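You operate a simulated robot arm through the tools that you are given. There is no shell and no other tool. Be economical: measure what you need, move in short steps, check, and stop when the job is done.

Carry out the task below with a simulated robot arm. There is one attempt and no reset: what you move stays moved.

Task
Pull the basket forward and fill it from the shopping list. Set down upright: what you pick out.

It is judged by the outcome, as a careful person would: the job done as asked, and still so three seconds after it is handed in. It fails if anything else is knocked over, pushed out of place, dropped, spilled or broken.

Robot
A 6-joint arm with a four-finger gripper on a trunk, on a base that drives. Base frame: it is fixed to the floor where the robot stands at the start and does not move with it; the origin is under the middle of the robot, x ahead of it, y to its left, z up; the surface under the hand at the start is at about z = 910. Units: mm, degrees, N and s.
With the tool pointing down near the work surface it reaches from about 140 to 920 mm from the robot's upright axis, wherever it stands. Its first joint turns from -166.0 to 166.0 degrees. Places, roughly: basket [600, 100, 900]; bottle of hot sauce, bottle of maple syrup, bottle [2000, -1250, 1250]; box of cake mix, box of muffin mix, box of pancake [2250, -500, 1250]; jar of cumin, jar of paprika, jar of thyme [2250, -500, 1000]. Payload 3.43 kg.
Tool frame: the origin (TCP) lies between the finger pads and is the grasp point; the fingertips stand 30 mm ahead of it; z points along the fingers, y is the line along which they close. The gripper opens to 120 mm. The gripper's body begins 85 mm behind the TCP.
Orientation is told as [roll, pitch, yaw] about the base's x, y, z axes, in that order, counted from this pose: with the fingers straight down and closing along the base's y, the tool's x points along the base's -x, its y along +y and its z along -z.

Tools
- The arm moves only by the tool nudge_tool. Its argument "moves" is a list of rows, each a list of 3 entries, a list of its own where there are three numbers: the gripper command, from -1 (fully open) to 1 (shut), values between in proportion, then the shift along the tool's x, y, z in units of 25 mm (1.0 is 25 mm), then the turn, a rotation vector about the tool's x, y, z in units of 8 degrees (1.0 is 8 degrees). In form: [[claw, [tx, ty, tz], [ax, ay, az]], ...]. A call has 1 to 12 rows; each row shifts and turns the commanded pose from where the row before left it, along the tool's axes as they then stand. A call with a number of a shift or a turn outside -1 to 1 is refused whole. Each row takes 0.2 s and may step no farther than 50 mm and 8.6 degrees from the row before; otherwise, or with a gripper value out of range, the whole call is refused. A pose out of reach is approached as far as the arm can. The call stops where the force on the tool passes 40 N (or 10 N more than at its start, if that is more) or the arm is blocked; 0.2 s more then pass. Each finger halts on what it meets, pressing with about 30 N; the grip force reading is that of the motor and also rises with nothing between the fingers. The clock runs only during rows and for 0.2 s after the last one: add rows that do not move to give the fingers time. The reply holds the time, the measured pose of the TCP, the force on the tool along the base axes, the opening and the grip force, in the units named above and with some noise, with the torque about the TCP (base axes, N m) and any sound that the robot's microphone picked up, and new pictures: "show" is both (left out), scene, wrist or none.
- Cameras (640 x 400 px; columns grow to the right, rows downward): "scene" is now at [66.6, 169.1, 1596]; the picture's right is [-0.35, -0.94, 0.00], its down [-0.41, 0.15, -0.90] and it looks along [0.84, -0.31, -0.43] (base axes); focal length 230 px, centre (320, 200). "wrist" rides on the gripper at [71, -17, -121] in the tool frame; the picture's right is [0.23, 0.97, 0.00], its down [-0.81, 0.19, -0.55] and it looks along [-0.54, 0.13, 0.83] (tool axes); focal length 275 px, centre (320, 200). There is no depth. A picture from a camera that has moved, and an enlarged one, comes with that camera's place and axes in the base frame and with its lens.
- slide_trunk(by): slides the trunk up (or, below 0, down) by that many mm; the arm and the scene camera ride with it, the base frame stays. It gives what a move gives, with no picture.
- base_move(legs): drives the robot by 1 to 6 legs, each [ahead, left, turn to the left] in mm, mm and degrees, along the robot's own axes; the way and the turn of a leg run together, so that a leg with both is an arc; at most 1500 mm and 180 degrees a leg. The arm and the cameras ride along, it lands a little off, and it stops where it bumps. It gives what a move gives, and a new picture of the scene camera.
- head_to(pan, tilt): turns the head with the scene camera to pan (to the left, within 120 degrees either way) and tilt (down, from -29 to 69), counted from straight ahead of the robot. It gives what a move gives, and a new picture of the scene camera.
- enlarge(camera, box): a new picture of the part [left, top, right, bottom] of that camera's present view, enlarged. It takes no simulated time.
- hand_in(): hands the job in; it is judged then, once.

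Go step by step. Nothing tells you exact positions but the pictures and the camera data: compare them with the known pose of the tool, close in by small moves and look again before you grip or let go. The budget is 120 turns and 260 pictures, counting those below and the enlarged ones. Unless the task says otherwise, let go and move clear before handing in, and close with one line.

The tools are called after "Request:" as a command line: name --argument value ..., lists and objects as JSON in quotes. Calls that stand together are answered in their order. nudge_tool: Moves the arm, as the interface text tells. Its arguments: {"type":"object","properties":{"moves":{"type":"array","items":{"type":"array"}},"show":{"type":"string","enum":["both","scene","wrist","none"]}},"required":["moves"]} The other tools are called the same way: slide_trunk (by) slides the trunk up or down; base_move (legs) drives the base; head_to (pan, tilt) turns the head that bears the scene camera; enlarge (camera, box) takes an enlarged picture of a part of a camera's view; hand_in () hands the job in.

At the start:

```text
clock: 0.0
tool_pos: [513.6, 188.4, 1208.4]
tool_rot: [0.0, 0.0, 0.0]
wrist_force: [0.0, 0.0, -0.4]
moment: [-0.02, 0.0, 0.01]
grip_width: 120.2
gripper_force: 0.1
trunk travel left (down, up): [-150.0, 390.0]
robot x, y, heading: [-0.5, 0.1, -0.1]
head pan, tilt: [23.9, 68.8]
```

scene: 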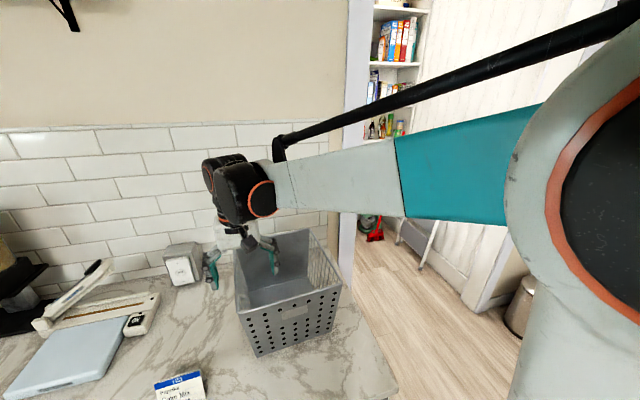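
wrist: 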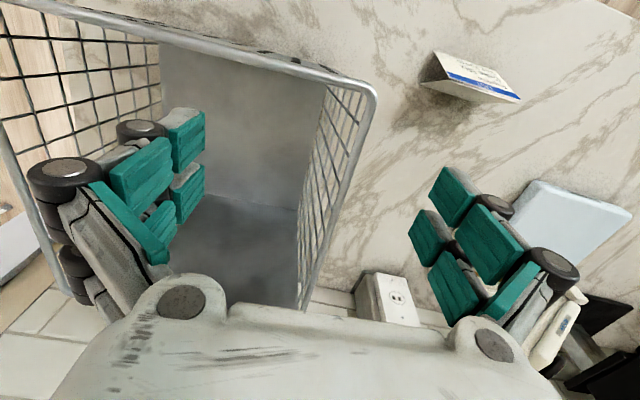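

I see the basket on the counter, a folded list card, and a pantry with shelves in the distance. First I read the list and look at the pantry.

Request:
enlarge --camera "scene" --box '[140, 360, 220, 400]'

Request:
enlarge --camera "scene" --box '[340, 0, 440, 145]'

Request:
enlarge --camera "scene" --box '[220, 220, 360, 360]'

```text
8.00 times, centred on (180, 380) of scene
camera zoom: at [66.6, 169.1, 1596.0], right [-0.35, -0.94, 0.0], down [-0.41, 0.15, -0.9], along [0.84, -0.31, -0.43], focal length 1837 px, centre (1440, -1240)
```

zoom: 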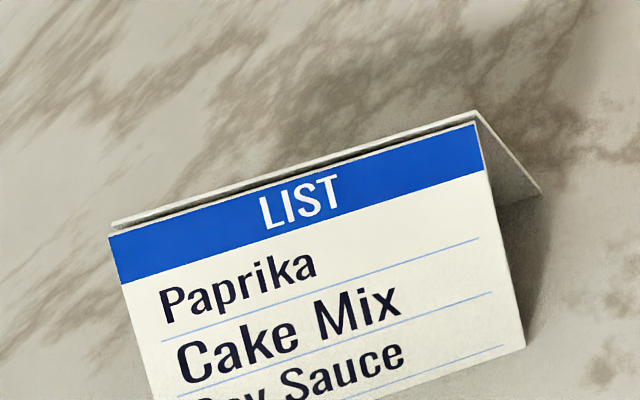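

```text
2.76 times, centred on (390, 72) of scene
camera zoom: at [66.6, 169.1, 1596.0], right [-0.35, -0.94, 0.0], down [-0.41, 0.15, -0.9], along [0.84, -0.31, -0.43], focal length 634 px, centre (127, 552)
```

zoom: 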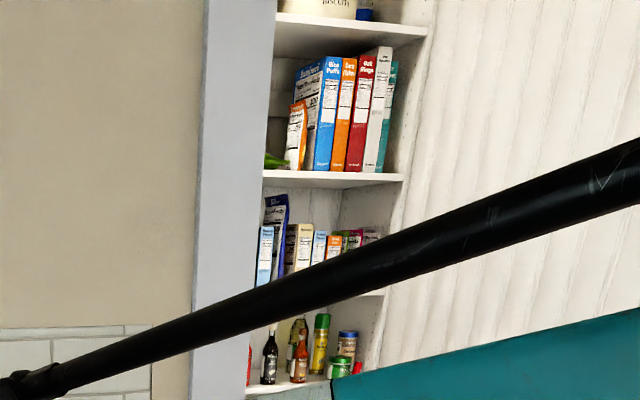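

```text
2.86 times, centred on (290, 290) of scene
camera zoom: at [66.6, 169.1, 1596.0], right [-0.35, -0.94, 0.0], down [-0.41, 0.15, -0.9], along [0.84, -0.31, -0.43], focal length 656 px, centre (406, -57)
```

zoom: 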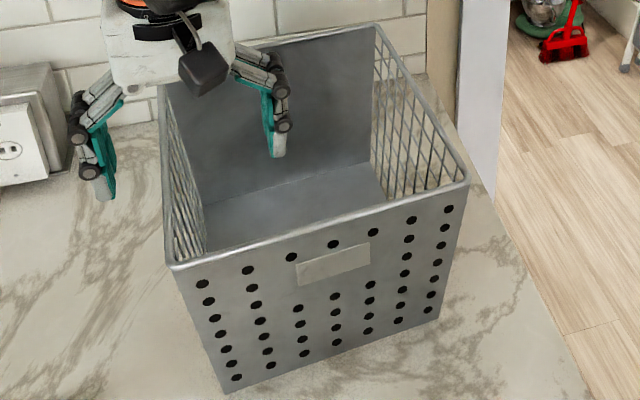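

The list starts with Paprika, Cake Mix and a sauce (Soy Sauce, it seems). I turn the head to read the rest.

Request:
head_to --pan 24 --tilt 60

```text
clock: 0.7
tool_pos: [514.4, 188.3, 1208.3]
tool_rot: [0.1, 0.0, -0.1]
wrist_force: [-0.5, 0.6, -0.2]
moment: [0.01, 0.03, -0.01]
grip_width: 119.9
gripper_force: 0.0
trunk travel left (down, up): [-150.0, 390.0]
robot x, y, heading: [0.5, 1.2, 0.1]
head pan, tilt: [24.0, 60.0]
camera scene: at [66.3, 169.1, 1595.4], right [-0.35, -0.94, 0.0], down [-0.41, 0.15, -0.9], along [0.84, -0.31, -0.44], focal length 230 px, centre (320, 200)
```

scene: 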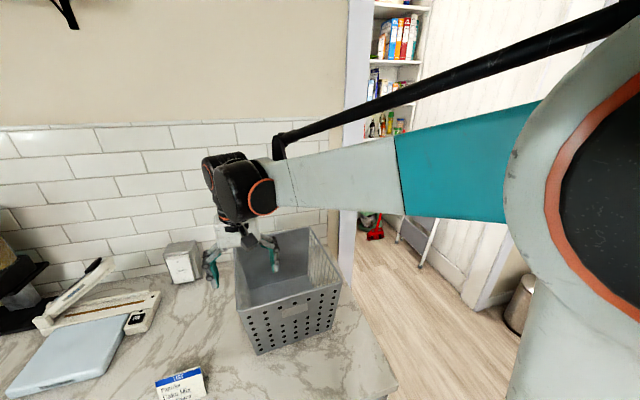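

The picture barely changed although the head claims it moved. I try a different pan.

Request:
head_to --pan 60 --tilt 40

```text
clock: 1.7
tool_pos: [514.8, 189.2, 1209.1]
tool_rot: [-0.1, 0.0, 0.0]
wrist_force: [-0.3, 0.7, 0.0]
moment: [0.02, -0.06, -0.02]
grip_width: 120.3
gripper_force: 0.1
trunk travel left (down, up): [-150.0, 390.0]
robot x, y, heading: [-0.2, 0.3, -0.0]
head pan, tilt: [60.0, 40.0]
camera scene: at [66.2, 168.9, 1594.7], right [-0.35, -0.94, 0.0], down [-0.42, 0.16, -0.89], along [0.84, -0.31, -0.45], focal length 230 px, centre (320, 200)
```

scene: 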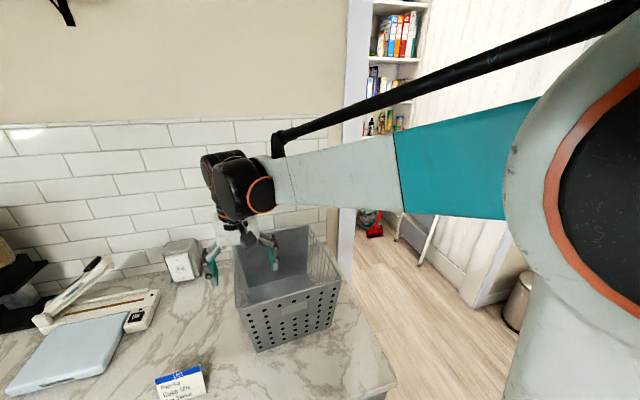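

The head drive doesn't actually aim the camera (it slowly sags instead), so I rely on the reported axes. I read the list again.

Request:
enlarge --camera "scene" --box '[140, 360, 220, 400]'

Request:
enlarge --camera "wrist" --box '[400, 30, 540, 120]'

```text
8.00 times, centred on (180, 380) of scene
camera zoom: at [66.2, 168.9, 1594.7], right [-0.35, -0.94, 0.0], down [-0.42, 0.16, -0.89], along [0.84, -0.31, -0.45], focal length 1837 px, centre (1440, -1240)
```

zoom: 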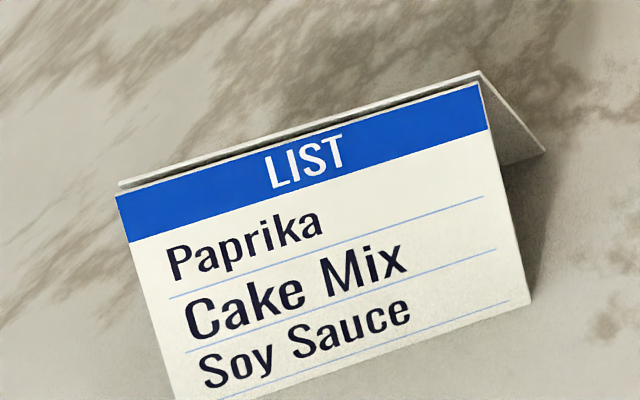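

```text
4.44 times, centred on (470, 75) of wrist
camera zoom: at [441.6, 172.7, 1328.5], right [-0.23, 0.97, 0.0], down [0.81, 0.19, 0.55], along [0.54, 0.13, -0.83], focal length 1224 px, centre (-347, 756)
```

zoom: 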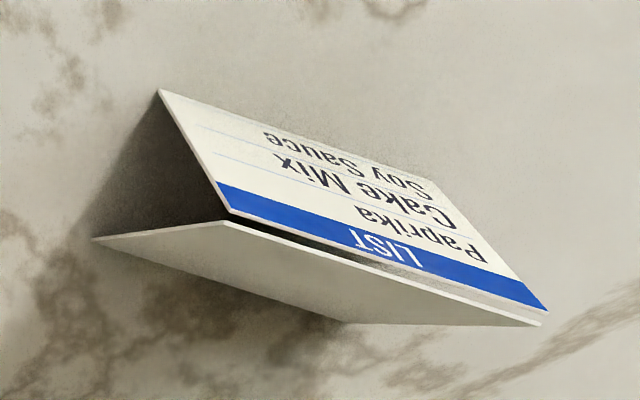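

The list reads Paprika, Cake Mix, Soy Sauce. The basket rim seems to span x 480–773, y −47–223 at z≈1120. I turn the hand 90° to grip the front wall for pulling.

Request:
nudge_tool --moves '[[-1, [0, 0, 0], [0, 0, 1]], [-1, [0, 0, 0], [0, 0, 1]], [-1, [0, 0, 0], [0, 0, 1]], [-1, [0, 0, 0], [0, 0, 1]], [-1, [0, 0, 0], [0, 0, 1]], [-1, [0, 0, 0], [0, 0, 1]], [-1, [0, 0, 0], [0, 0, 1]], [-1, [0, 0, 0], [0, 0, 1]], [-1, [0, 0, 0], [0, 0, 1]], [-1, [0, 0, 0], [0, 0, 1]], [-1, [0, 0, 0], [0, 0, 1]], [-1, [0, 0, 0], [0, 0, 0.25]]]'

```text
clock: 4.3
tool_pos: [512.9, 188.1, 1207.1]
tool_rot: [0.1, 0.0, -90.1]
wrist_force: [0.4, 0.1, 0.0]
moment: [0.02, -0.02, 0.0]
grip_width: 120.0
gripper_force: 0.0
trunk travel left (down, up): [-150.0, 390.0]
robot x, y, heading: [-1.2, -0.7, -0.3]
head pan, tilt: [60.0, 40.0]
camera scene: at [65.6, 168.2, 1593.1], right [-0.36, -0.93, 0.0], down [-0.43, 0.17, -0.89], along [0.83, -0.32, -0.46], focal length 230 px, centre (320, 200)
camera wrist: at [495.6, 260.8, 1328.2], right [0.97, 0.23, 0.0], down [0.19, -0.81, 0.55], along [0.13, -0.54, -0.83], focal length 275 px, centre (320, 200)
```

scene: 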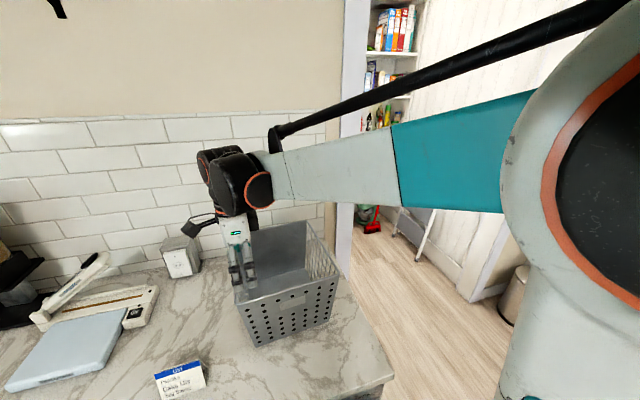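
wrist: 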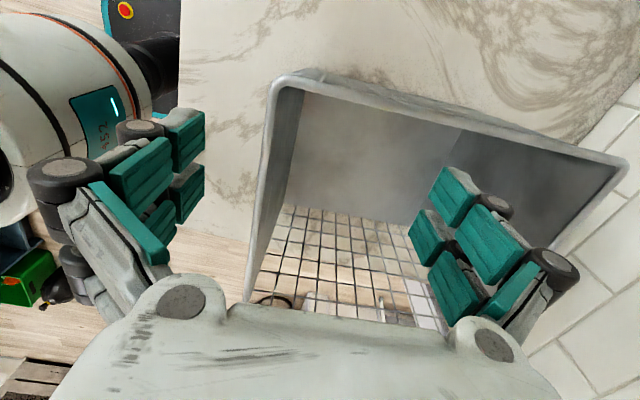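

Hand is turned; the front rim lies at x≈480, counter's front edge at x≈315. I move above the middle of the front rim and lower to straddle it.

Request:
nudge_tool --moves '[[-1, [-1, -0.33, 0], [0, 0, 0]], [-1, [-1, -0.33, 0], [0, 0, 0]], [-1, [-1, -0.33, 0], [0, 0, 0]], [-1, [-0.92, -0.33, 0], [0, 0, 0]], [-1, [0, 0, 1], [0, 0, 0]], [-1, [0, 0, 1], [0, 0, 0]]]'

```text
clock: 5.7
tool_pos: [482.3, 92.6, 1157.3]
tool_rot: [0.0, 0.0, -90.0]
wrist_force: [0.5, -0.3, 0.4]
moment: [-0.02, 0.01, -0.01]
grip_width: 119.9
gripper_force: 0.0
trunk travel left (down, up): [-150.0, 390.0]
robot x, y, heading: [-1.4, -3.6, -0.0]
head pan, tilt: [60.0, 40.0]
camera scene: at [57.4, 153.5, 1589.2], right [-0.53, -0.85, 0.0], down [-0.42, 0.26, -0.87], along [0.73, -0.46, -0.5], focal length 230 px, centre (320, 200)
camera wrist: at [464.2, 164.8, 1277.7], right [0.97, 0.23, 0.0], down [0.19, -0.81, 0.55], along [0.13, -0.54, -0.83], focal length 275 px, centre (320, 200)
```

scene: 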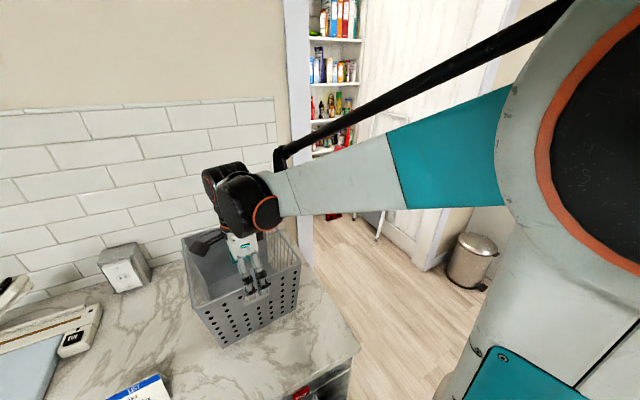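
wrist: 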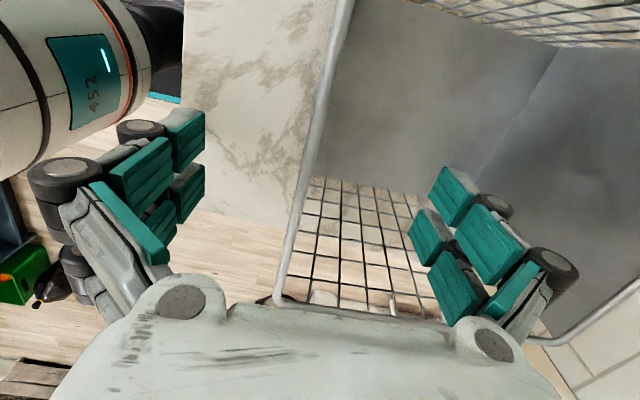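

The rim lies between the fingers. I lower and close.

Request:
nudge_tool --moves '[[-1, [0, 0, 1], [0, 0, 0]], [-1, [0, 0, 1], [0, 0, 0]], [1, [0, 0, 0], [0, 0, 0]], [1, [0, 0, 0], [0, 0, 0]], [1, [0, 0, 0], [0, 0, 0]]]'

```text
clock: 6.9
tool_pos: [481.2, 92.3, 1107.8]
tool_rot: [0.1, -0.1, -90.0]
wrist_force: [3.8, -0.2, -0.4]
moment: [0.04, -1.27, 0.0]
grip_width: 9.1
gripper_force: 29.6
trunk travel left (down, up): [-150.0, 390.0]
robot x, y, heading: [-2.4, 1.4, 0.0]
head pan, tilt: [60.0, 40.0]
camera scene: at [63.8, 167.5, 1586.0], right [-0.37, -0.93, 0.0], down [-0.49, 0.2, -0.85], along [0.79, -0.32, -0.53], focal length 230 px, centre (320, 200)
camera wrist: at [462.9, 164.4, 1228.9], right [0.97, 0.23, 0.0], down [0.19, -0.81, 0.55], along [0.13, -0.54, -0.83], focal length 275 px, centre (320, 200)
```

scene: 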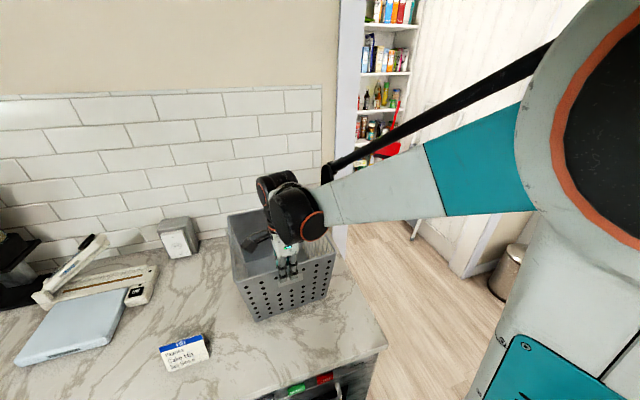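
wrist: 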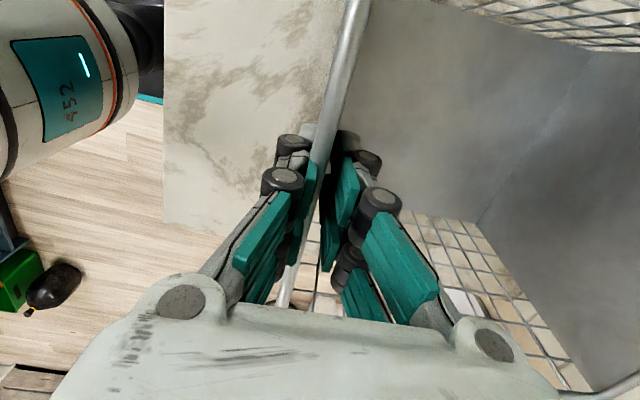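

The rim is gripped (9 mm). I pull it toward the front edge.

Request:
nudge_tool --moves '[[1, [0, -0.5, 0], [0, 0, 0]], [1, [0, -0.5, 0], [0, 0, 0]], [1, [0, -0.5, 0], [0, 0, 0]], [1, [0, -0.5, 0], [0, 0, 0]], [1, [0, -0.5, 0], [0, 0, 0]], [1, [0, -0.5, 0], [0, 0, 0]], [1, [0, -0.5, 0], [0, 0, 0]], [1, [0, -0.5, 0], [0, 0, 0]]]'

```text
clock: 8.7
tool_pos: [380.1, 90.4, 1108.4]
tool_rot: [0.0, 0.0, -90.0]
wrist_force: [1.8, -1.1, 19.0]
moment: [0.03, -1.41, 0.07]
grip_width: 9.0
gripper_force: 30.2
trunk travel left (down, up): [-150.0, 390.0]
robot x, y, heading: [0.7, -1.9, 0.2]
head pan, tilt: [60.0, 40.0]
camera scene: at [32.2, 130.9, 1579.4], right [-0.8, -0.6, 0.0], down [-0.36, 0.47, -0.81], along [0.48, -0.64, -0.59], focal length 230 px, centre (320, 200)
camera wrist: at [362.4, 163.8, 1228.9], right [0.97, 0.23, 0.0], down [0.19, -0.81, 0.55], along [0.13, -0.54, -0.83], focal length 275 px, centre (320, 200)
```

scene: 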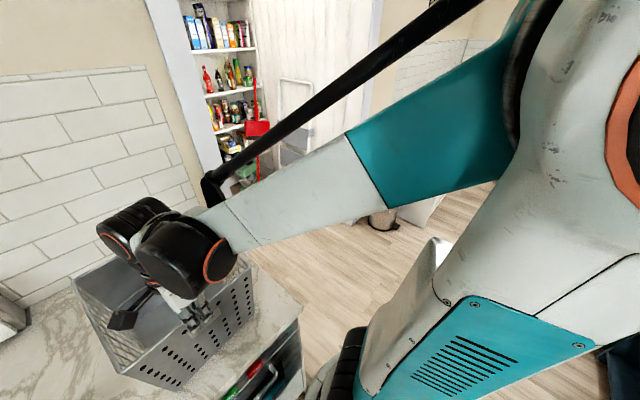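
wrist: 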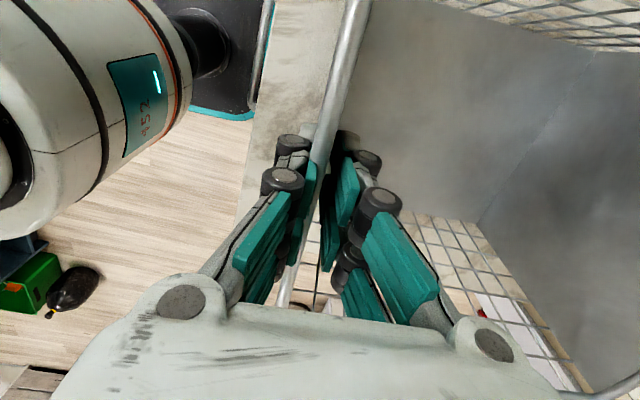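

The basket came along 100 mm. I pull 30 mm more, then open and lift clear.

Request:
nudge_tool --moves '[[1, [0, -0.5, 0], [0, 0, 0]], [1, [0, -0.5, 0], [0, 0, 0]], [1, [0, -0.2, 0], [0, 0, 0]], [0, [0, 0, 0], [0, 0, 0]], [0, [0, 0, 0], [0, 0, 0]], [0, [0, 0, -1], [0, 0, 0]], [0, [0, 0, -1], [0, 0, 0]], [0, [0, 0, -1], [0, 0, 0]], [0, [0, 0, -1], [0, 0, 0]], [0, [0, 0, -1], [0, 0, 0]], [0, [0, 0, -1], [0, 0, 0]]]'

```text
clock: 11.1
tool_pos: [350.6, 89.2, 1259.8]
tool_rot: [0.0, 0.0, -90.0]
wrist_force: [-0.9, 0.7, -0.2]
moment: [-0.01, -0.01, 0.0]
grip_width: 59.9
gripper_force: 0.1
trunk travel left (down, up): [-150.0, 390.0]
robot x, y, heading: [-1.1, 0.0, -0.1]
head pan, tilt: [60.0, 40.0]
camera scene: at [22.9, 274.8, 1573.9], right [0.87, -0.5, 0.0], down [-0.32, -0.56, -0.77], along [0.38, 0.66, -0.64], focal length 230 px, centre (320, 200)
camera wrist: at [332.5, 161.0, 1379.7], right [0.97, 0.23, 0.0], down [0.19, -0.81, 0.55], along [0.13, -0.54, -0.83], focal length 275 px, centre (320, 200)
```

scene: 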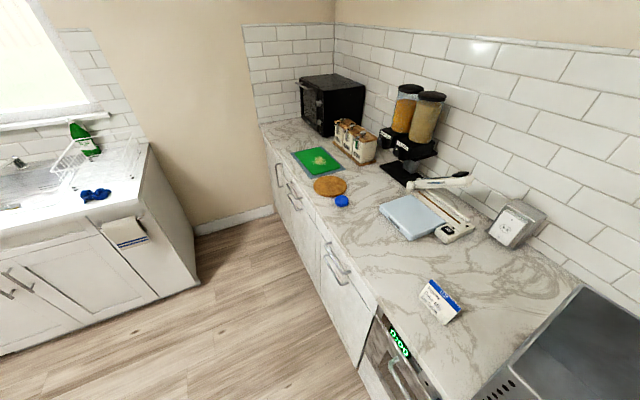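
wrist: 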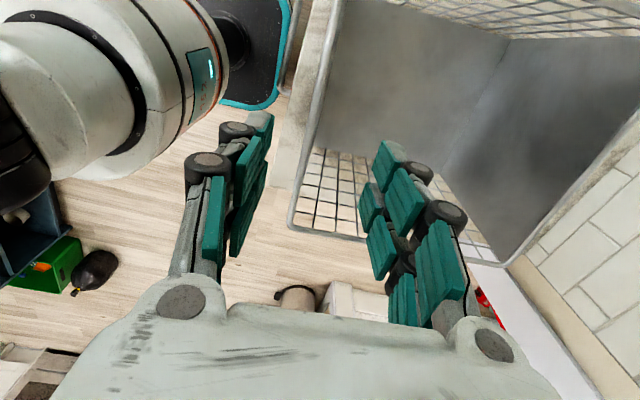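

The basket now sits about 130 mm further forward, and the head responds now. I aim it toward the pantry.

Request:
head_to --pan -45 --tilt 20

```text
clock: 12.9
tool_pos: [350.8, 88.3, 1257.2]
tool_rot: [0.0, 0.0, -90.0]
wrist_force: [0.0, 0.3, 0.0]
moment: [0.01, 0.02, 0.03]
grip_width: 60.1
gripper_force: 0.1
trunk travel left (down, up): [-150.0, 390.0]
robot x, y, heading: [-4.7, -1.1, 0.2]
head pan, tilt: [-45.0, 20.0]
camera scene: at [46.2, 135.3, 1605.3], right [-0.71, -0.71, 0.0], down [-0.24, 0.24, -0.94], along [0.66, -0.66, -0.34], focal length 230 px, centre (320, 200)
```

scene: 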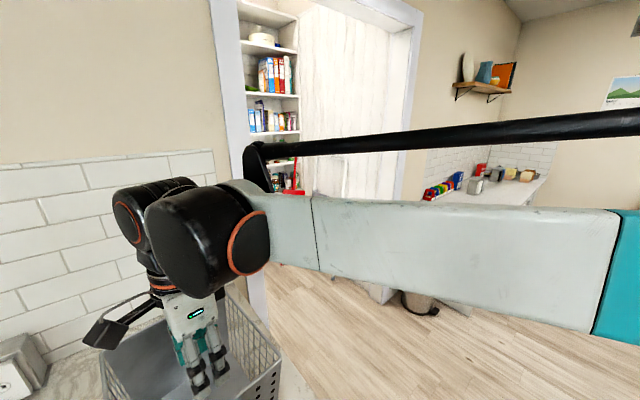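

The pantry lies behind a doorway right of the counter (roughly y −200 to −1600 at x≈800). I back up a little, drive right to face it, and look straight in.

Request:
base_move --legs '[[-100, 0, 0], [0, -850, 0]]'

Request:
head_to --pan 0 --tilt 15

```text
clock: 18.1
tool_pos: [254.0, -739.1, 1258.2]
tool_rot: [0.0, -0.1, -89.7]
wrist_force: [-0.4, 0.9, -0.1]
moment: [0.02, 0.01, -0.01]
grip_width: 59.9
gripper_force: 0.1
trunk travel left (down, up): [-150.0, 390.0]
robot x, y, heading: [-96.2, -829.3, 0.7]
head pan, tilt: [-45.0, 20.0]
camera scene: at [-51.5, -694.5, 1605.3], right [-0.7, -0.71, 0.0], down [-0.24, 0.24, -0.94], along [0.67, -0.66, -0.34], focal length 230 px, centre (320, 200)
```

scene: 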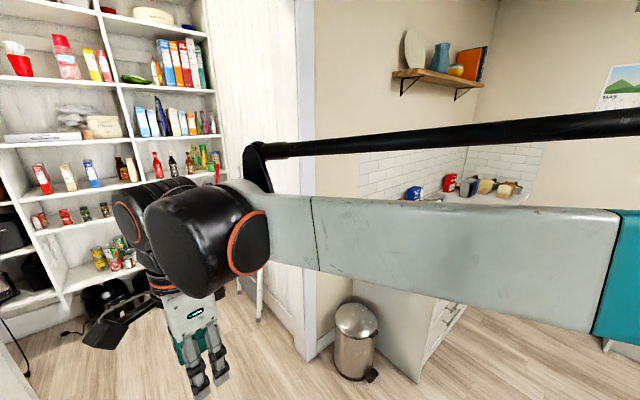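

```text
clock: 19.2
tool_pos: [253.0, -738.6, 1258.8]
tool_rot: [-0.1, 0.0, -89.7]
wrist_force: [1.2, 0.4, -0.5]
moment: [0.0, 0.01, -0.02]
grip_width: 60.0
gripper_force: 0.0
trunk travel left (down, up): [-150.0, 390.0]
robot x, y, heading: [-95.3, -829.8, 0.4]
head pan, tilt: [0.0, 15.0]
camera scene: at [-24.4, -628.4, 1613.5], right [0.01, -1.0, 0.0], down [-0.26, 0.0, -0.97], along [0.97, 0.01, -0.26], focal length 230 px, centre (320, 200)
```

scene: 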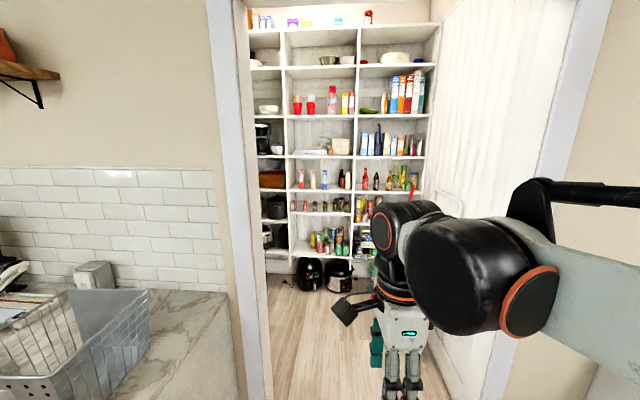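

The pantry shelf wall is straight ahead. I enlarge it to find the products.

Request:
enlarge --camera "scene" --box '[345, 70, 435, 126]'

Request:
enlarge --camera "scene" --box '[350, 125, 430, 175]'

Request:
enlarge --camera "scene" --box '[280, 155, 440, 255]'

```text
7.11 times, centred on (390, 98) of scene
camera zoom: at [-24.4, -628.4, 1613.5], right [0.01, -1.0, 0.0], down [-0.26, 0.0, -0.97], along [0.97, 0.01, -0.26], focal length 1633 px, centre (-178, 925)
```

zoom: 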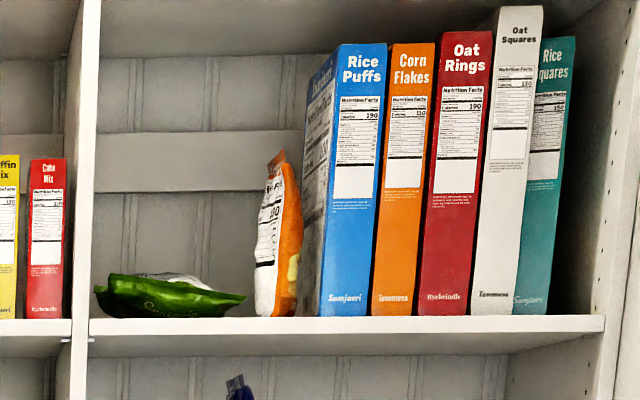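

```text
8.00 times, centred on (390, 150) of scene
camera zoom: at [-24.4, -628.4, 1613.5], right [0.01, -1.0, 0.0], down [-0.26, 0.0, -0.97], along [0.97, 0.01, -0.26], focal length 1837 px, centre (-240, 600)
```

zoom: 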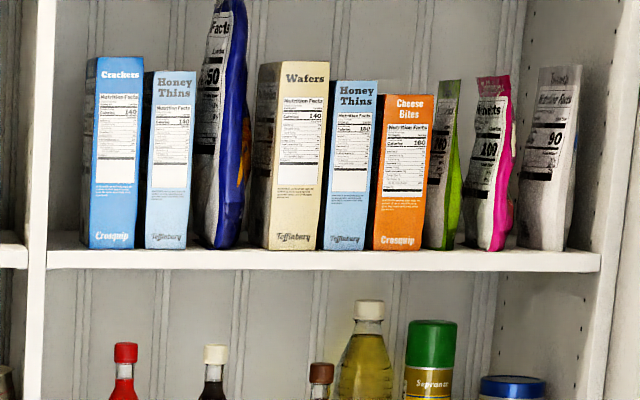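

```text
4.00 times, centred on (360, 205) of scene
camera zoom: at [-24.4, -628.4, 1613.5], right [0.01, -1.0, 0.0], down [-0.26, 0.0, -0.97], along [0.97, 0.01, -0.26], focal length 919 px, centre (160, 180)
```

zoom: 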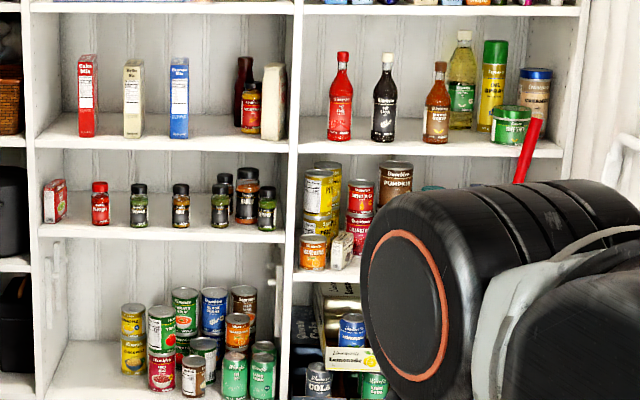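

Targets are in sight: red "Cake Mix" box and the jars in the middle column, the black bottle (soy) in the right column. I drive closer through the doorway.

Request:
base_move --legs '[[1100, 0, 0]]'

Request:
enlarge --camera "scene" --box '[160, 100, 480, 300]'

```text
clock: 24.8
tool_pos: [1341.2, -713.0, 1257.3]
tool_rot: [0.0, 0.0, -88.4]
wrist_force: [0.0, 0.6, -0.9]
moment: [-0.03, 0.0, -0.01]
grip_width: 59.7
gripper_force: 0.1
trunk travel left (down, up): [-150.0, 390.0]
robot x, y, heading: [994.2, -809.9, 1.8]
head pan, tilt: [0.0, 15.0]
camera scene: at [1061.4, -608.2, 1613.5], right [0.03, -1.0, 0.0], down [-0.26, -0.01, -0.97], along [0.97, 0.03, -0.26], focal length 230 px, centre (320, 200)
```

scene: 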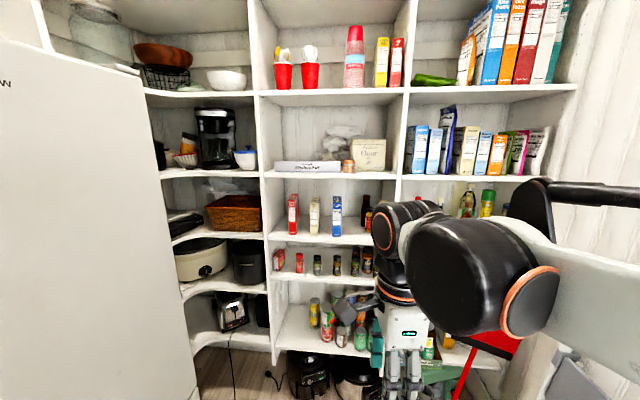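

```text
2.00 times, centred on (320, 200) of scene
camera zoom: at [1061.4, -608.2, 1613.5], right [0.03, -1.0, 0.0], down [-0.26, -0.01, -0.97], along [0.97, 0.03, -0.26], focal length 459 px, centre (320, 200)
```

zoom: 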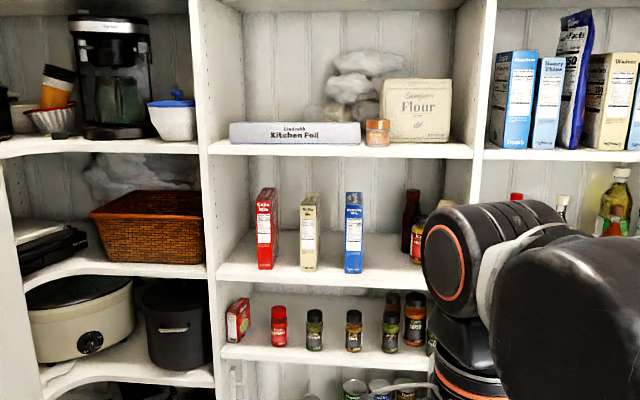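

Triangulating: cake mix box at about (2135, −435) on a shelf at z≈1146; paprika (red cap) at about (2157, −461) on a shelf at z≈912. I turn the hand back to yaw 0 and then tilt it forward, while checking labels enlarged.

Request:
enlarge --camera "scene" --box '[270, 185, 350, 285]'

Request:
nudge_tool --moves '[[0, [0, 0, 0], [0, 0, -1]], [0, [0, 0, 0], [0, 0, -1]], [0, [0, 0, 0], [0, 0, -1]], [0, [0, 0, 0], [0, 0, -1]], [0, [0, 0, 0], [0, 0, -1]], [0, [0, 0, 0], [0, 0, -1]], [0, [0, 0, 0], [0, 0, -1]], [0, [0, 0, 0], [0, 0, -1]], [0, [0, 0, 0], [0, 0, -1]], [0, [0, 0, 0], [0, 0, -1]], [0, [0, 0, 0], [0, 0, -1]], [0, [0, 0, 0], [0, 0, -0.05]]]' --show "none"

Request:
nudge_tool --moves '[[0, [0, 0, 0], [0, -1, 0]], [0, [0, 0, 0], [0, -1, 0]], [0, [0, 0, 0], [0, -1, 0]], [0, [0, 0, 0], [0, -1, 0]], [0, [0, 0, 0], [0, -1, 0]], [0, [0, 0, 0], [0, -0.625, 0]]]'

```text
4.00 times, centred on (310, 235) of scene
camera zoom: at [1061.4, -608.2, 1613.5], right [0.03, -1.0, 0.0], down [-0.26, -0.01, -0.97], along [0.97, 0.03, -0.26], focal length 919 px, centre (360, 60)
```

zoom: 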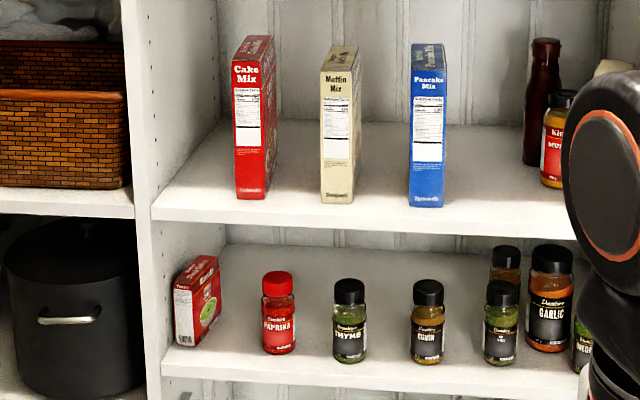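

```text
clock: 27.4
tool_pos: [1341.8, -713.3, 1258.8]
tool_rot: [0.0, 0.1, 0.0]
wrist_force: [-0.1, -0.9, 0.3]
moment: [-0.03, 0.0, 0.01]
grip_width: 60.0
gripper_force: 0.0
trunk travel left (down, up): [-150.0, 390.0]
robot x, y, heading: [991.3, -811.3, 1.7]
head pan, tilt: [0.0, 15.0]
```

```text
clock: 28.8
tool_pos: [1340.8, -713.5, 1260.0]
tool_rot: [0.0, -45.1, 0.0]
wrist_force: [0.7, 1.4, 0.4]
moment: [0.0, -0.01, 0.06]
grip_width: 60.0
gripper_force: 0.0
trunk travel left (down, up): [-150.0, 390.0]
robot x, y, heading: [994.0, -810.3, 1.7]
head pan, tilt: [0.0, 15.0]
camera scene: at [1061.0, -608.4, 1613.5], right [0.03, -1.0, 0.0], down [-0.26, -0.01, -0.97], along [0.97, 0.03, -0.26], focal length 230 px, centre (320, 200)
camera wrist: at [1204.3, -729.6, 1293.9], right [-0.16, 0.97, -0.16], down [0.18, 0.19, 0.96], along [0.97, 0.13, -0.21], focal length 275 px, centre (320, 200)
```

scene: 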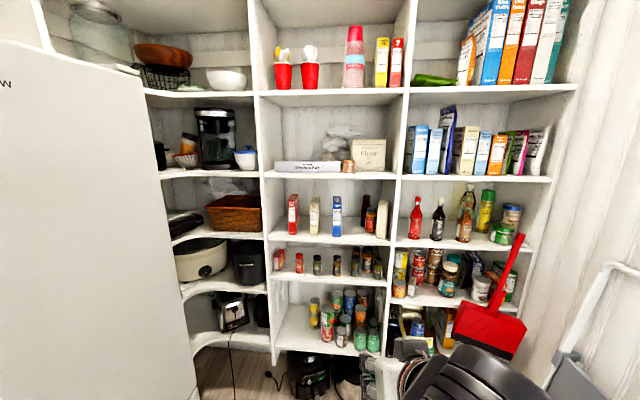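
wrist: 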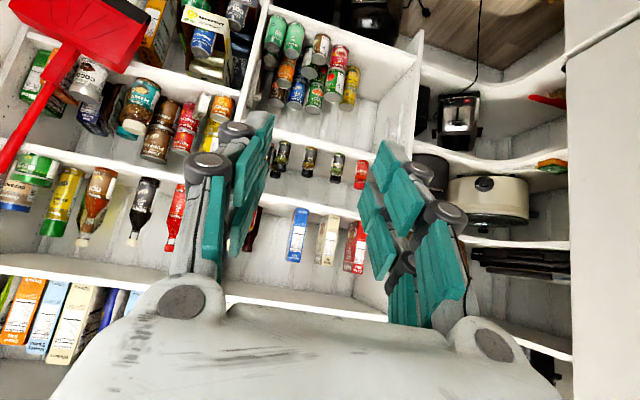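

All three identified: paprika (red cap), Cake Mix (red box, narrow side outward), and the black soy bottle at about (2085, −1131). I move the base closer to the middle column, straightening the heading.

Request:
base_move --legs '[[0, 180, -1.7], [390, 0, 0]]'

Request:
enlarge --camera "scene" --box '[240, 120, 400, 220]'

```text
clock: 30.2
tool_pos: [1339.3, -580.3, 1260.1]
tool_rot: [0.6, -45.1, -1.8]
wrist_force: [-0.2, -0.7, -0.4]
moment: [0.0, -0.02, 0.01]
grip_width: 60.0
gripper_force: 0.0
trunk travel left (down, up): [-150.0, 390.0]
robot x, y, heading: [993.2, -665.2, 0.1]
head pan, tilt: [0.0, 15.0]
stopped in leg 1: the robot was blocked; the commanded pose is now the measured one
camera scene: at [1061.9, -471.1, 1613.4], right [-0.02, -1.0, -0.01], down [-0.27, 0.01, -0.96], along [0.96, -0.02, -0.27], focal length 230 px, centre (320, 200)
```

scene: 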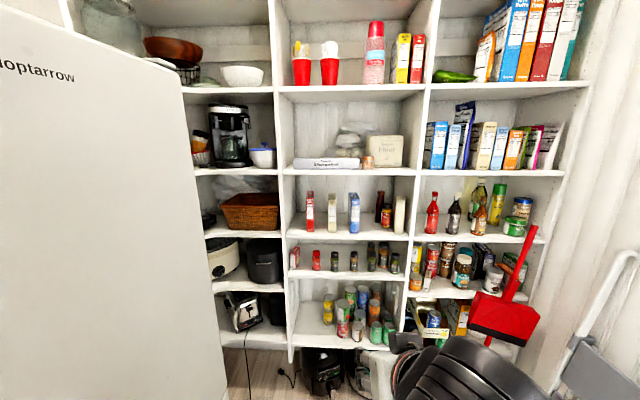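

```text
4.00 times, centred on (320, 170) of scene
camera zoom: at [1061.9, -471.1, 1613.4], right [-0.02, -1.0, -0.01], down [-0.27, 0.01, -0.96], along [0.96, -0.02, -0.27], focal length 919 px, centre (320, 320)
```

zoom: 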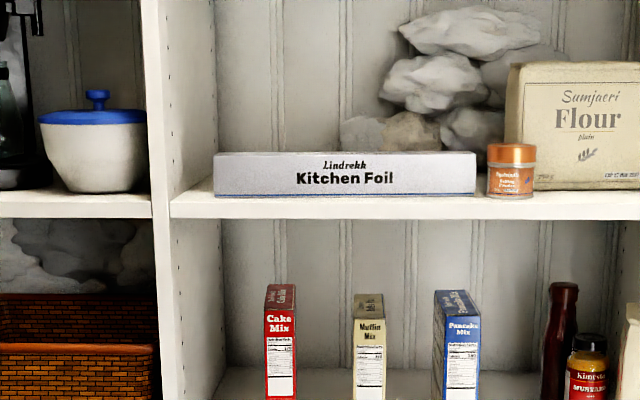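

The base bumped, likely on the left door jamb (at x≈800), so I ease off to the right and then drive forward.

Request:
base_move --legs '[[0, -60, 0], [400, 0, 0]]'

```text
clock: 33.2
tool_pos: [1735.1, -633.0, 1258.9]
tool_rot: [0.0, -45.0, -1.5]
wrist_force: [0.2, 0.4, -0.1]
moment: [-0.02, -0.01, 0.02]
grip_width: 59.9
gripper_force: 0.0
trunk travel left (down, up): [-150.0, 390.0]
robot x, y, heading: [1385.3, -722.0, 0.0]
head pan, tilt: [0.0, 15.0]
camera scene: at [1458.2, -519.9, 1613.5], right [0.0, -1.0, 0.0], down [-0.26, 0.0, -0.97], along [0.97, 0.0, -0.26], focal length 230 px, centre (320, 200)
```

scene: 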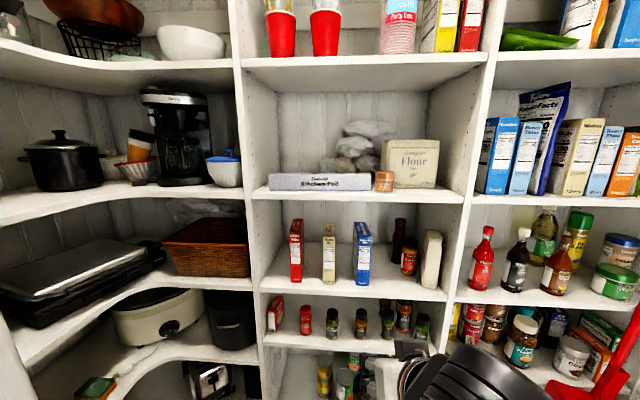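

Now close. I zoom on the two nearer targets for precise measuring, and on the soy.

Request:
enlarge --camera "scene" --box '[240, 190, 400, 350]'

Request:
enlarge --camera "scene" --box '[440, 190, 640, 315]'

```text
2.50 times, centred on (320, 270) of scene
camera zoom: at [1458.2, -519.9, 1613.5], right [0.0, -1.0, 0.0], down [-0.26, 0.0, -0.97], along [0.97, 0.0, -0.26], focal length 574 px, centre (320, 25)
```

zoom: 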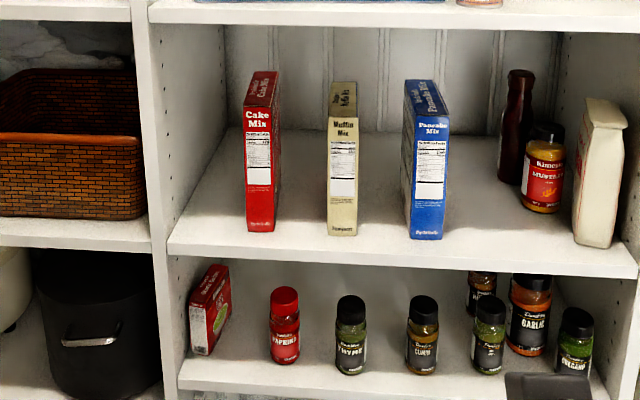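

```text
3.20 times, centred on (540, 252) of scene
camera zoom: at [1458.2, -519.9, 1613.5], right [0.0, -1.0, 0.0], down [-0.26, 0.0, -0.97], along [0.97, 0.0, -0.26], focal length 735 px, centre (-384, 32)
```

zoom: 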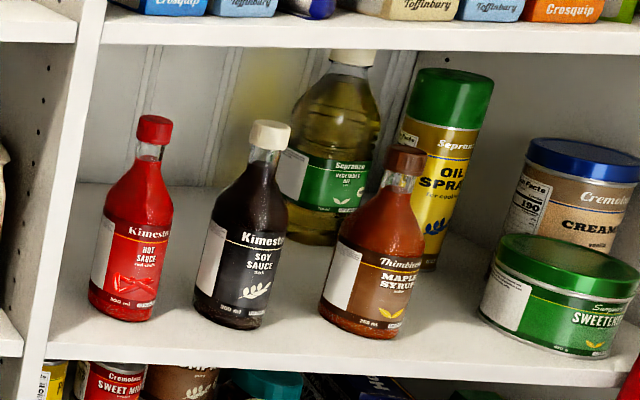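

The box stands with depth along x (2135–2265), centre y≈−440, height 1144–1325; upper shelf underside ≈1440. I shift the base left and slightly ahead, and level the hand to 30° pitch.

Request:
base_move --legs '[[0, 170, 1.5], [60, 0, 0]]'

Request:
nudge_tool --moves '[[-0.3, [0, 0, 0], [0, 1, 0]], [-0.3, [0, 0, 0], [0, 0.875, 0]]]'

```text
clock: 35.3
tool_pos: [1790.4, -451.0, 1259.3]
tool_rot: [-0.1, -45.0, 0.0]
wrist_force: [0.5, -0.3, -0.5]
moment: [-0.05, 0.01, -0.04]
grip_width: 60.0
gripper_force: 0.0
trunk travel left (down, up): [-150.0, 390.0]
robot x, y, heading: [1441.6, -551.8, 1.7]
head pan, tilt: [0.0, 15.0]
camera scene: at [1510.4, -346.3, 1613.4], right [0.03, -1.0, 0.0], down [-0.26, -0.01, -0.97], along [0.97, 0.03, -0.26], focal length 230 px, centre (320, 200)
```

scene: 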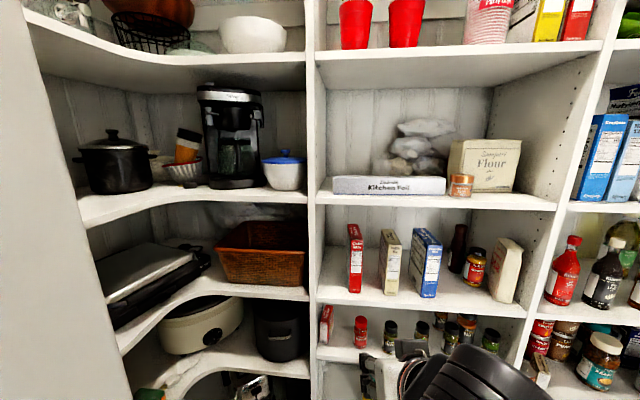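

```text
clock: 35.9
tool_pos: [1791.4, -452.5, 1258.0]
tool_rot: [-0.1, -29.9, 0.1]
wrist_force: [0.8, 0.3, -0.6]
moment: [-0.04, -0.02, -0.01]
grip_width: 78.0
gripper_force: 0.0
trunk travel left (down, up): [-150.0, 390.0]
robot x, y, heading: [1446.3, -548.9, 1.6]
head pan, tilt: [0.0, 15.0]
camera scene: at [1510.4, -346.0, 1613.4], right [0.03, -1.0, 0.0], down [-0.26, -0.01, -0.97], along [0.97, 0.03, -0.26], focal length 230 px, centre (320, 200)
camera wrist: at [1667.4, -467.2, 1327.8], right [-0.2, 0.97, -0.12], down [0.43, 0.19, 0.88], along [0.88, 0.13, -0.45], focal length 275 px, centre (320, 200)
```

scene: 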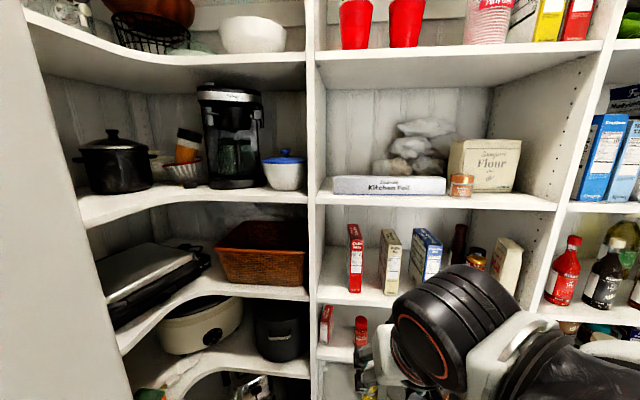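
wrist: 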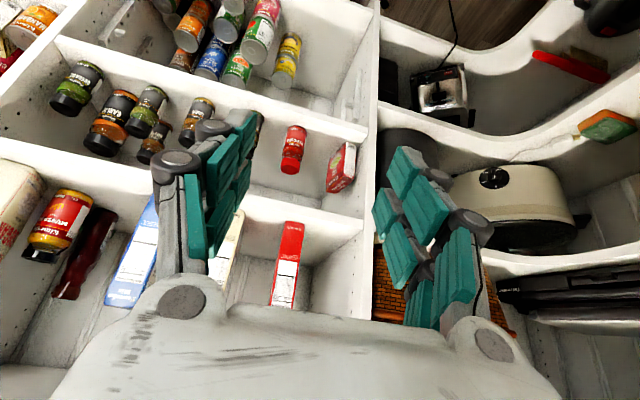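

The pitch counts from straight down, so I need −60; I turn the other way.

Request:
nudge_tool --moves '[[-0.3, [0, 0, 0], [0, -1, 0]], [-0.3, [0, 0, 0], [0, -1, 0]], [-0.3, [0, 0, 0], [0, -1, 0]], [-0.3, [0, 0, 0], [0, -0.75, 0]]]'

```text
clock: 36.9
tool_pos: [1796.9, -445.9, 1258.2]
tool_rot: [-0.1, -60.1, 0.1]
wrist_force: [0.4, -0.9, -0.5]
moment: [0.02, -0.03, 0.01]
grip_width: 78.2
gripper_force: 0.0
out of reach, approached as far as the arm can: row 4
trunk travel left (down, up): [-150.0, 390.0]
robot x, y, heading: [1443.1, -554.2, 1.7]
head pan, tilt: [0.0, 15.0]
camera scene: at [1509.5, -346.8, 1613.5], right [0.03, -1.0, 0.0], down [-0.26, -0.01, -0.97], along [0.97, 0.03, -0.26], focal length 230 px, centre (320, 200)
camera wrist: at [1655.2, -462.2, 1256.0], right [-0.11, 0.97, -0.2], down [-0.08, 0.19, 0.98], along [0.99, 0.13, 0.05], focal length 275 px, centre (320, 200)
```

scene: 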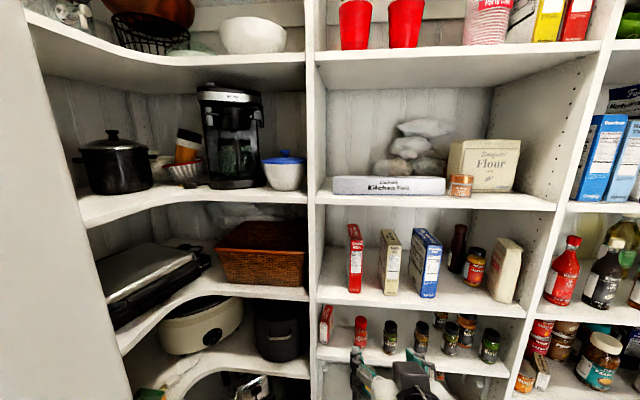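
wrist: 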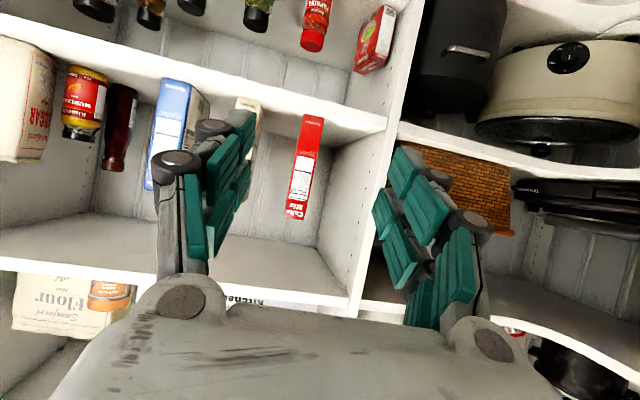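

Now the hand has 30° below horizontal. I extend toward the box, stopping with the fingers just before it.

Request:
nudge_tool --moves '[[-0.3, [-0.538, 0.03, 0.861], [0, 0, 0]], [-0.3, [-0.538, 0.03, 0.861], [0, 0, 0]], [-0.3, [-0.538, 0.03, 0.861], [0, 0, 0]], [-0.3, [-0.538, 0.03, 0.861], [0, 0, 0]], [-0.3, [-0.538, 0.03, 0.861], [0, 0, 0]], [-0.3, [-0.538, 0.03, 0.861], [0, 0, 0]], [-0.3, [-0.538, 0.03, 0.861], [0, 0, 0]], [-0.3, [-0.538, 0.03, 0.861], [0, 0, 0]]]'

```text
clock: 38.7
tool_pos: [2001.1, -439.5, 1264.1]
tool_rot: [0.0, -60.0, 0.0]
wrist_force: [0.6, -1.0, 0.6]
moment: [0.02, 0.02, 0.02]
grip_width: 77.9
gripper_force: 0.1
trunk travel left (down, up): [-150.0, 390.0]
robot x, y, heading: [1441.4, -546.2, 1.5]
head pan, tilt: [0.0, 15.0]
camera scene: at [1510.3, -346.3, 1613.4], right [0.03, -1.0, 0.0], down [-0.26, -0.01, -0.97], along [0.97, 0.03, -0.26], focal length 230 px, centre (320, 200)
camera wrist: at [1859.3, -455.5, 1263.3], right [-0.12, 0.97, -0.2], down [-0.07, 0.19, 0.98], along [0.99, 0.13, 0.05], focal length 275 px, centre (320, 200)
```

scene: 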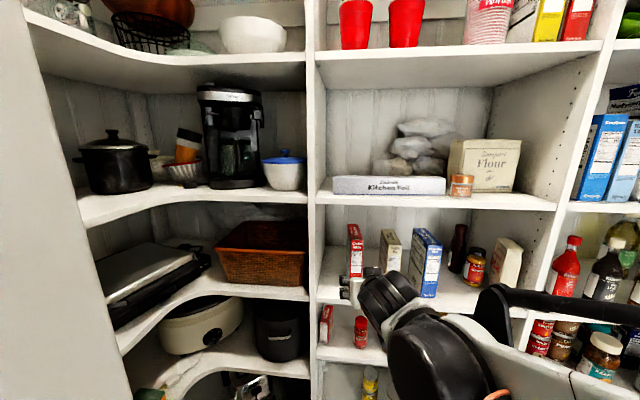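
wrist: 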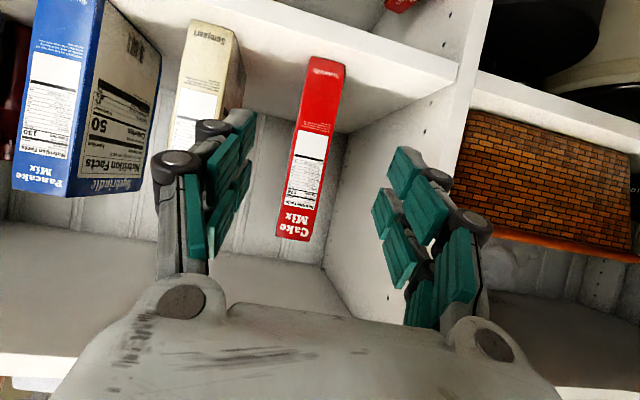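

Alignment is good (box at y≈−440, hand at −439.5). I advance so the fingers flank the box.

Request:
nudge_tool --moves '[[-0.3, [-0.497, 0, 0.861], [0, 0, 0]], [-0.3, [-0.497, 0, 0.861], [0, 0, 0]], [-0.3, [-0.497, 0, 0.861], [0, 0, 0]], [-0.3, [-0.497, 0, 0.861], [0, 0, 0]], [-0.3, [-0.497, 0, 0.861], [0, 0, 0]], [-0.3, [-0.497, 0, 0.861], [0, 0, 0]], [-0.3, [-0.497, 0, 0.861], [0, 0, 0]]]'

```text
clock: 40.3
tool_pos: [2174.5, -437.0, 1267.2]
tool_rot: [0.1, -60.0, -0.1]
wrist_force: [0.4, -0.1, -0.3]
moment: [-0.05, 0.01, -0.01]
grip_width: 77.6
gripper_force: 0.2
trunk travel left (down, up): [-150.0, 390.0]
robot x, y, heading: [1441.5, -551.3, 1.5]
head pan, tilt: [0.0, 15.0]
camera scene: at [1510.4, -346.4, 1613.4], right [0.03, -1.0, 0.0], down [-0.26, -0.01, -0.97], along [0.97, 0.03, -0.26], focal length 230 px, centre (320, 200)
camera wrist: at [2032.6, -454.5, 1266.0], right [-0.12, 0.97, -0.2], down [-0.07, 0.19, 0.98], along [0.99, 0.13, 0.05], focal length 275 px, centre (320, 200)
```

scene: 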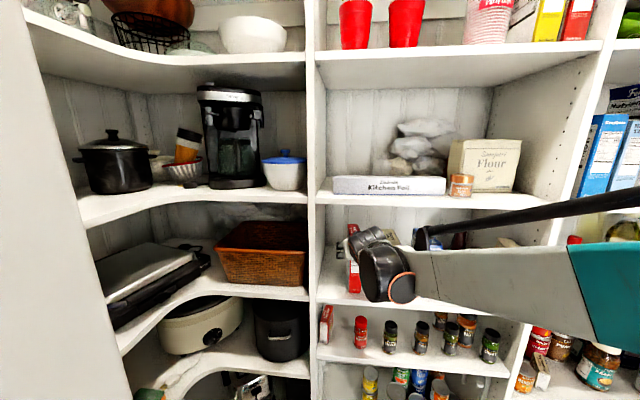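
wrist: 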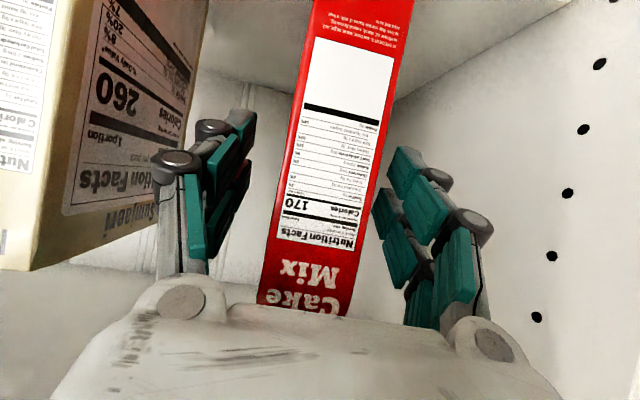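

The box stands between the fingers. I close on it.

Request:
nudge_tool --moves '[[1, [0, 0, 0], [0, 0, 0]], [1, [0, 0, 0], [0, 0, 0]], [1, [0, 0, 0], [0, 0, 0]]]' --show "wrist"

```text
clock: 41.1
tool_pos: [2173.7, -438.8, 1267.5]
tool_rot: [0.1, -60.0, 0.0]
wrist_force: [2.3, -0.8, 2.7]
moment: [0.04, -0.39, -0.08]
grip_width: 39.9
gripper_force: 30.0
trunk travel left (down, up): [-150.0, 390.0]
robot x, y, heading: [1442.3, -548.0, 1.7]
head pan, tilt: [0.0, 15.0]
camera wrist: at [2031.9, -454.8, 1266.2], right [-0.12, 0.97, -0.2], down [-0.07, 0.19, 0.98], along [0.99, 0.13, 0.05], focal length 275 px, centre (320, 200)
```

wrist: 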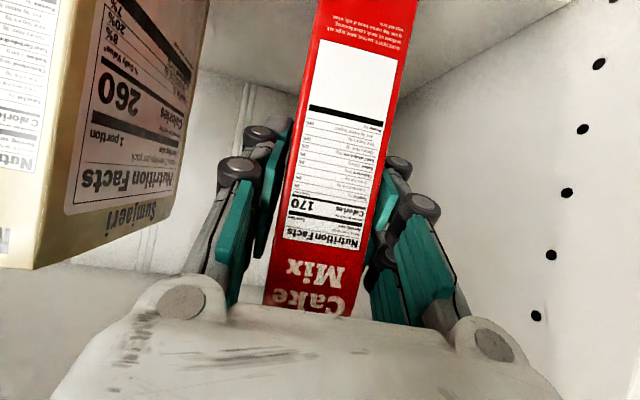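

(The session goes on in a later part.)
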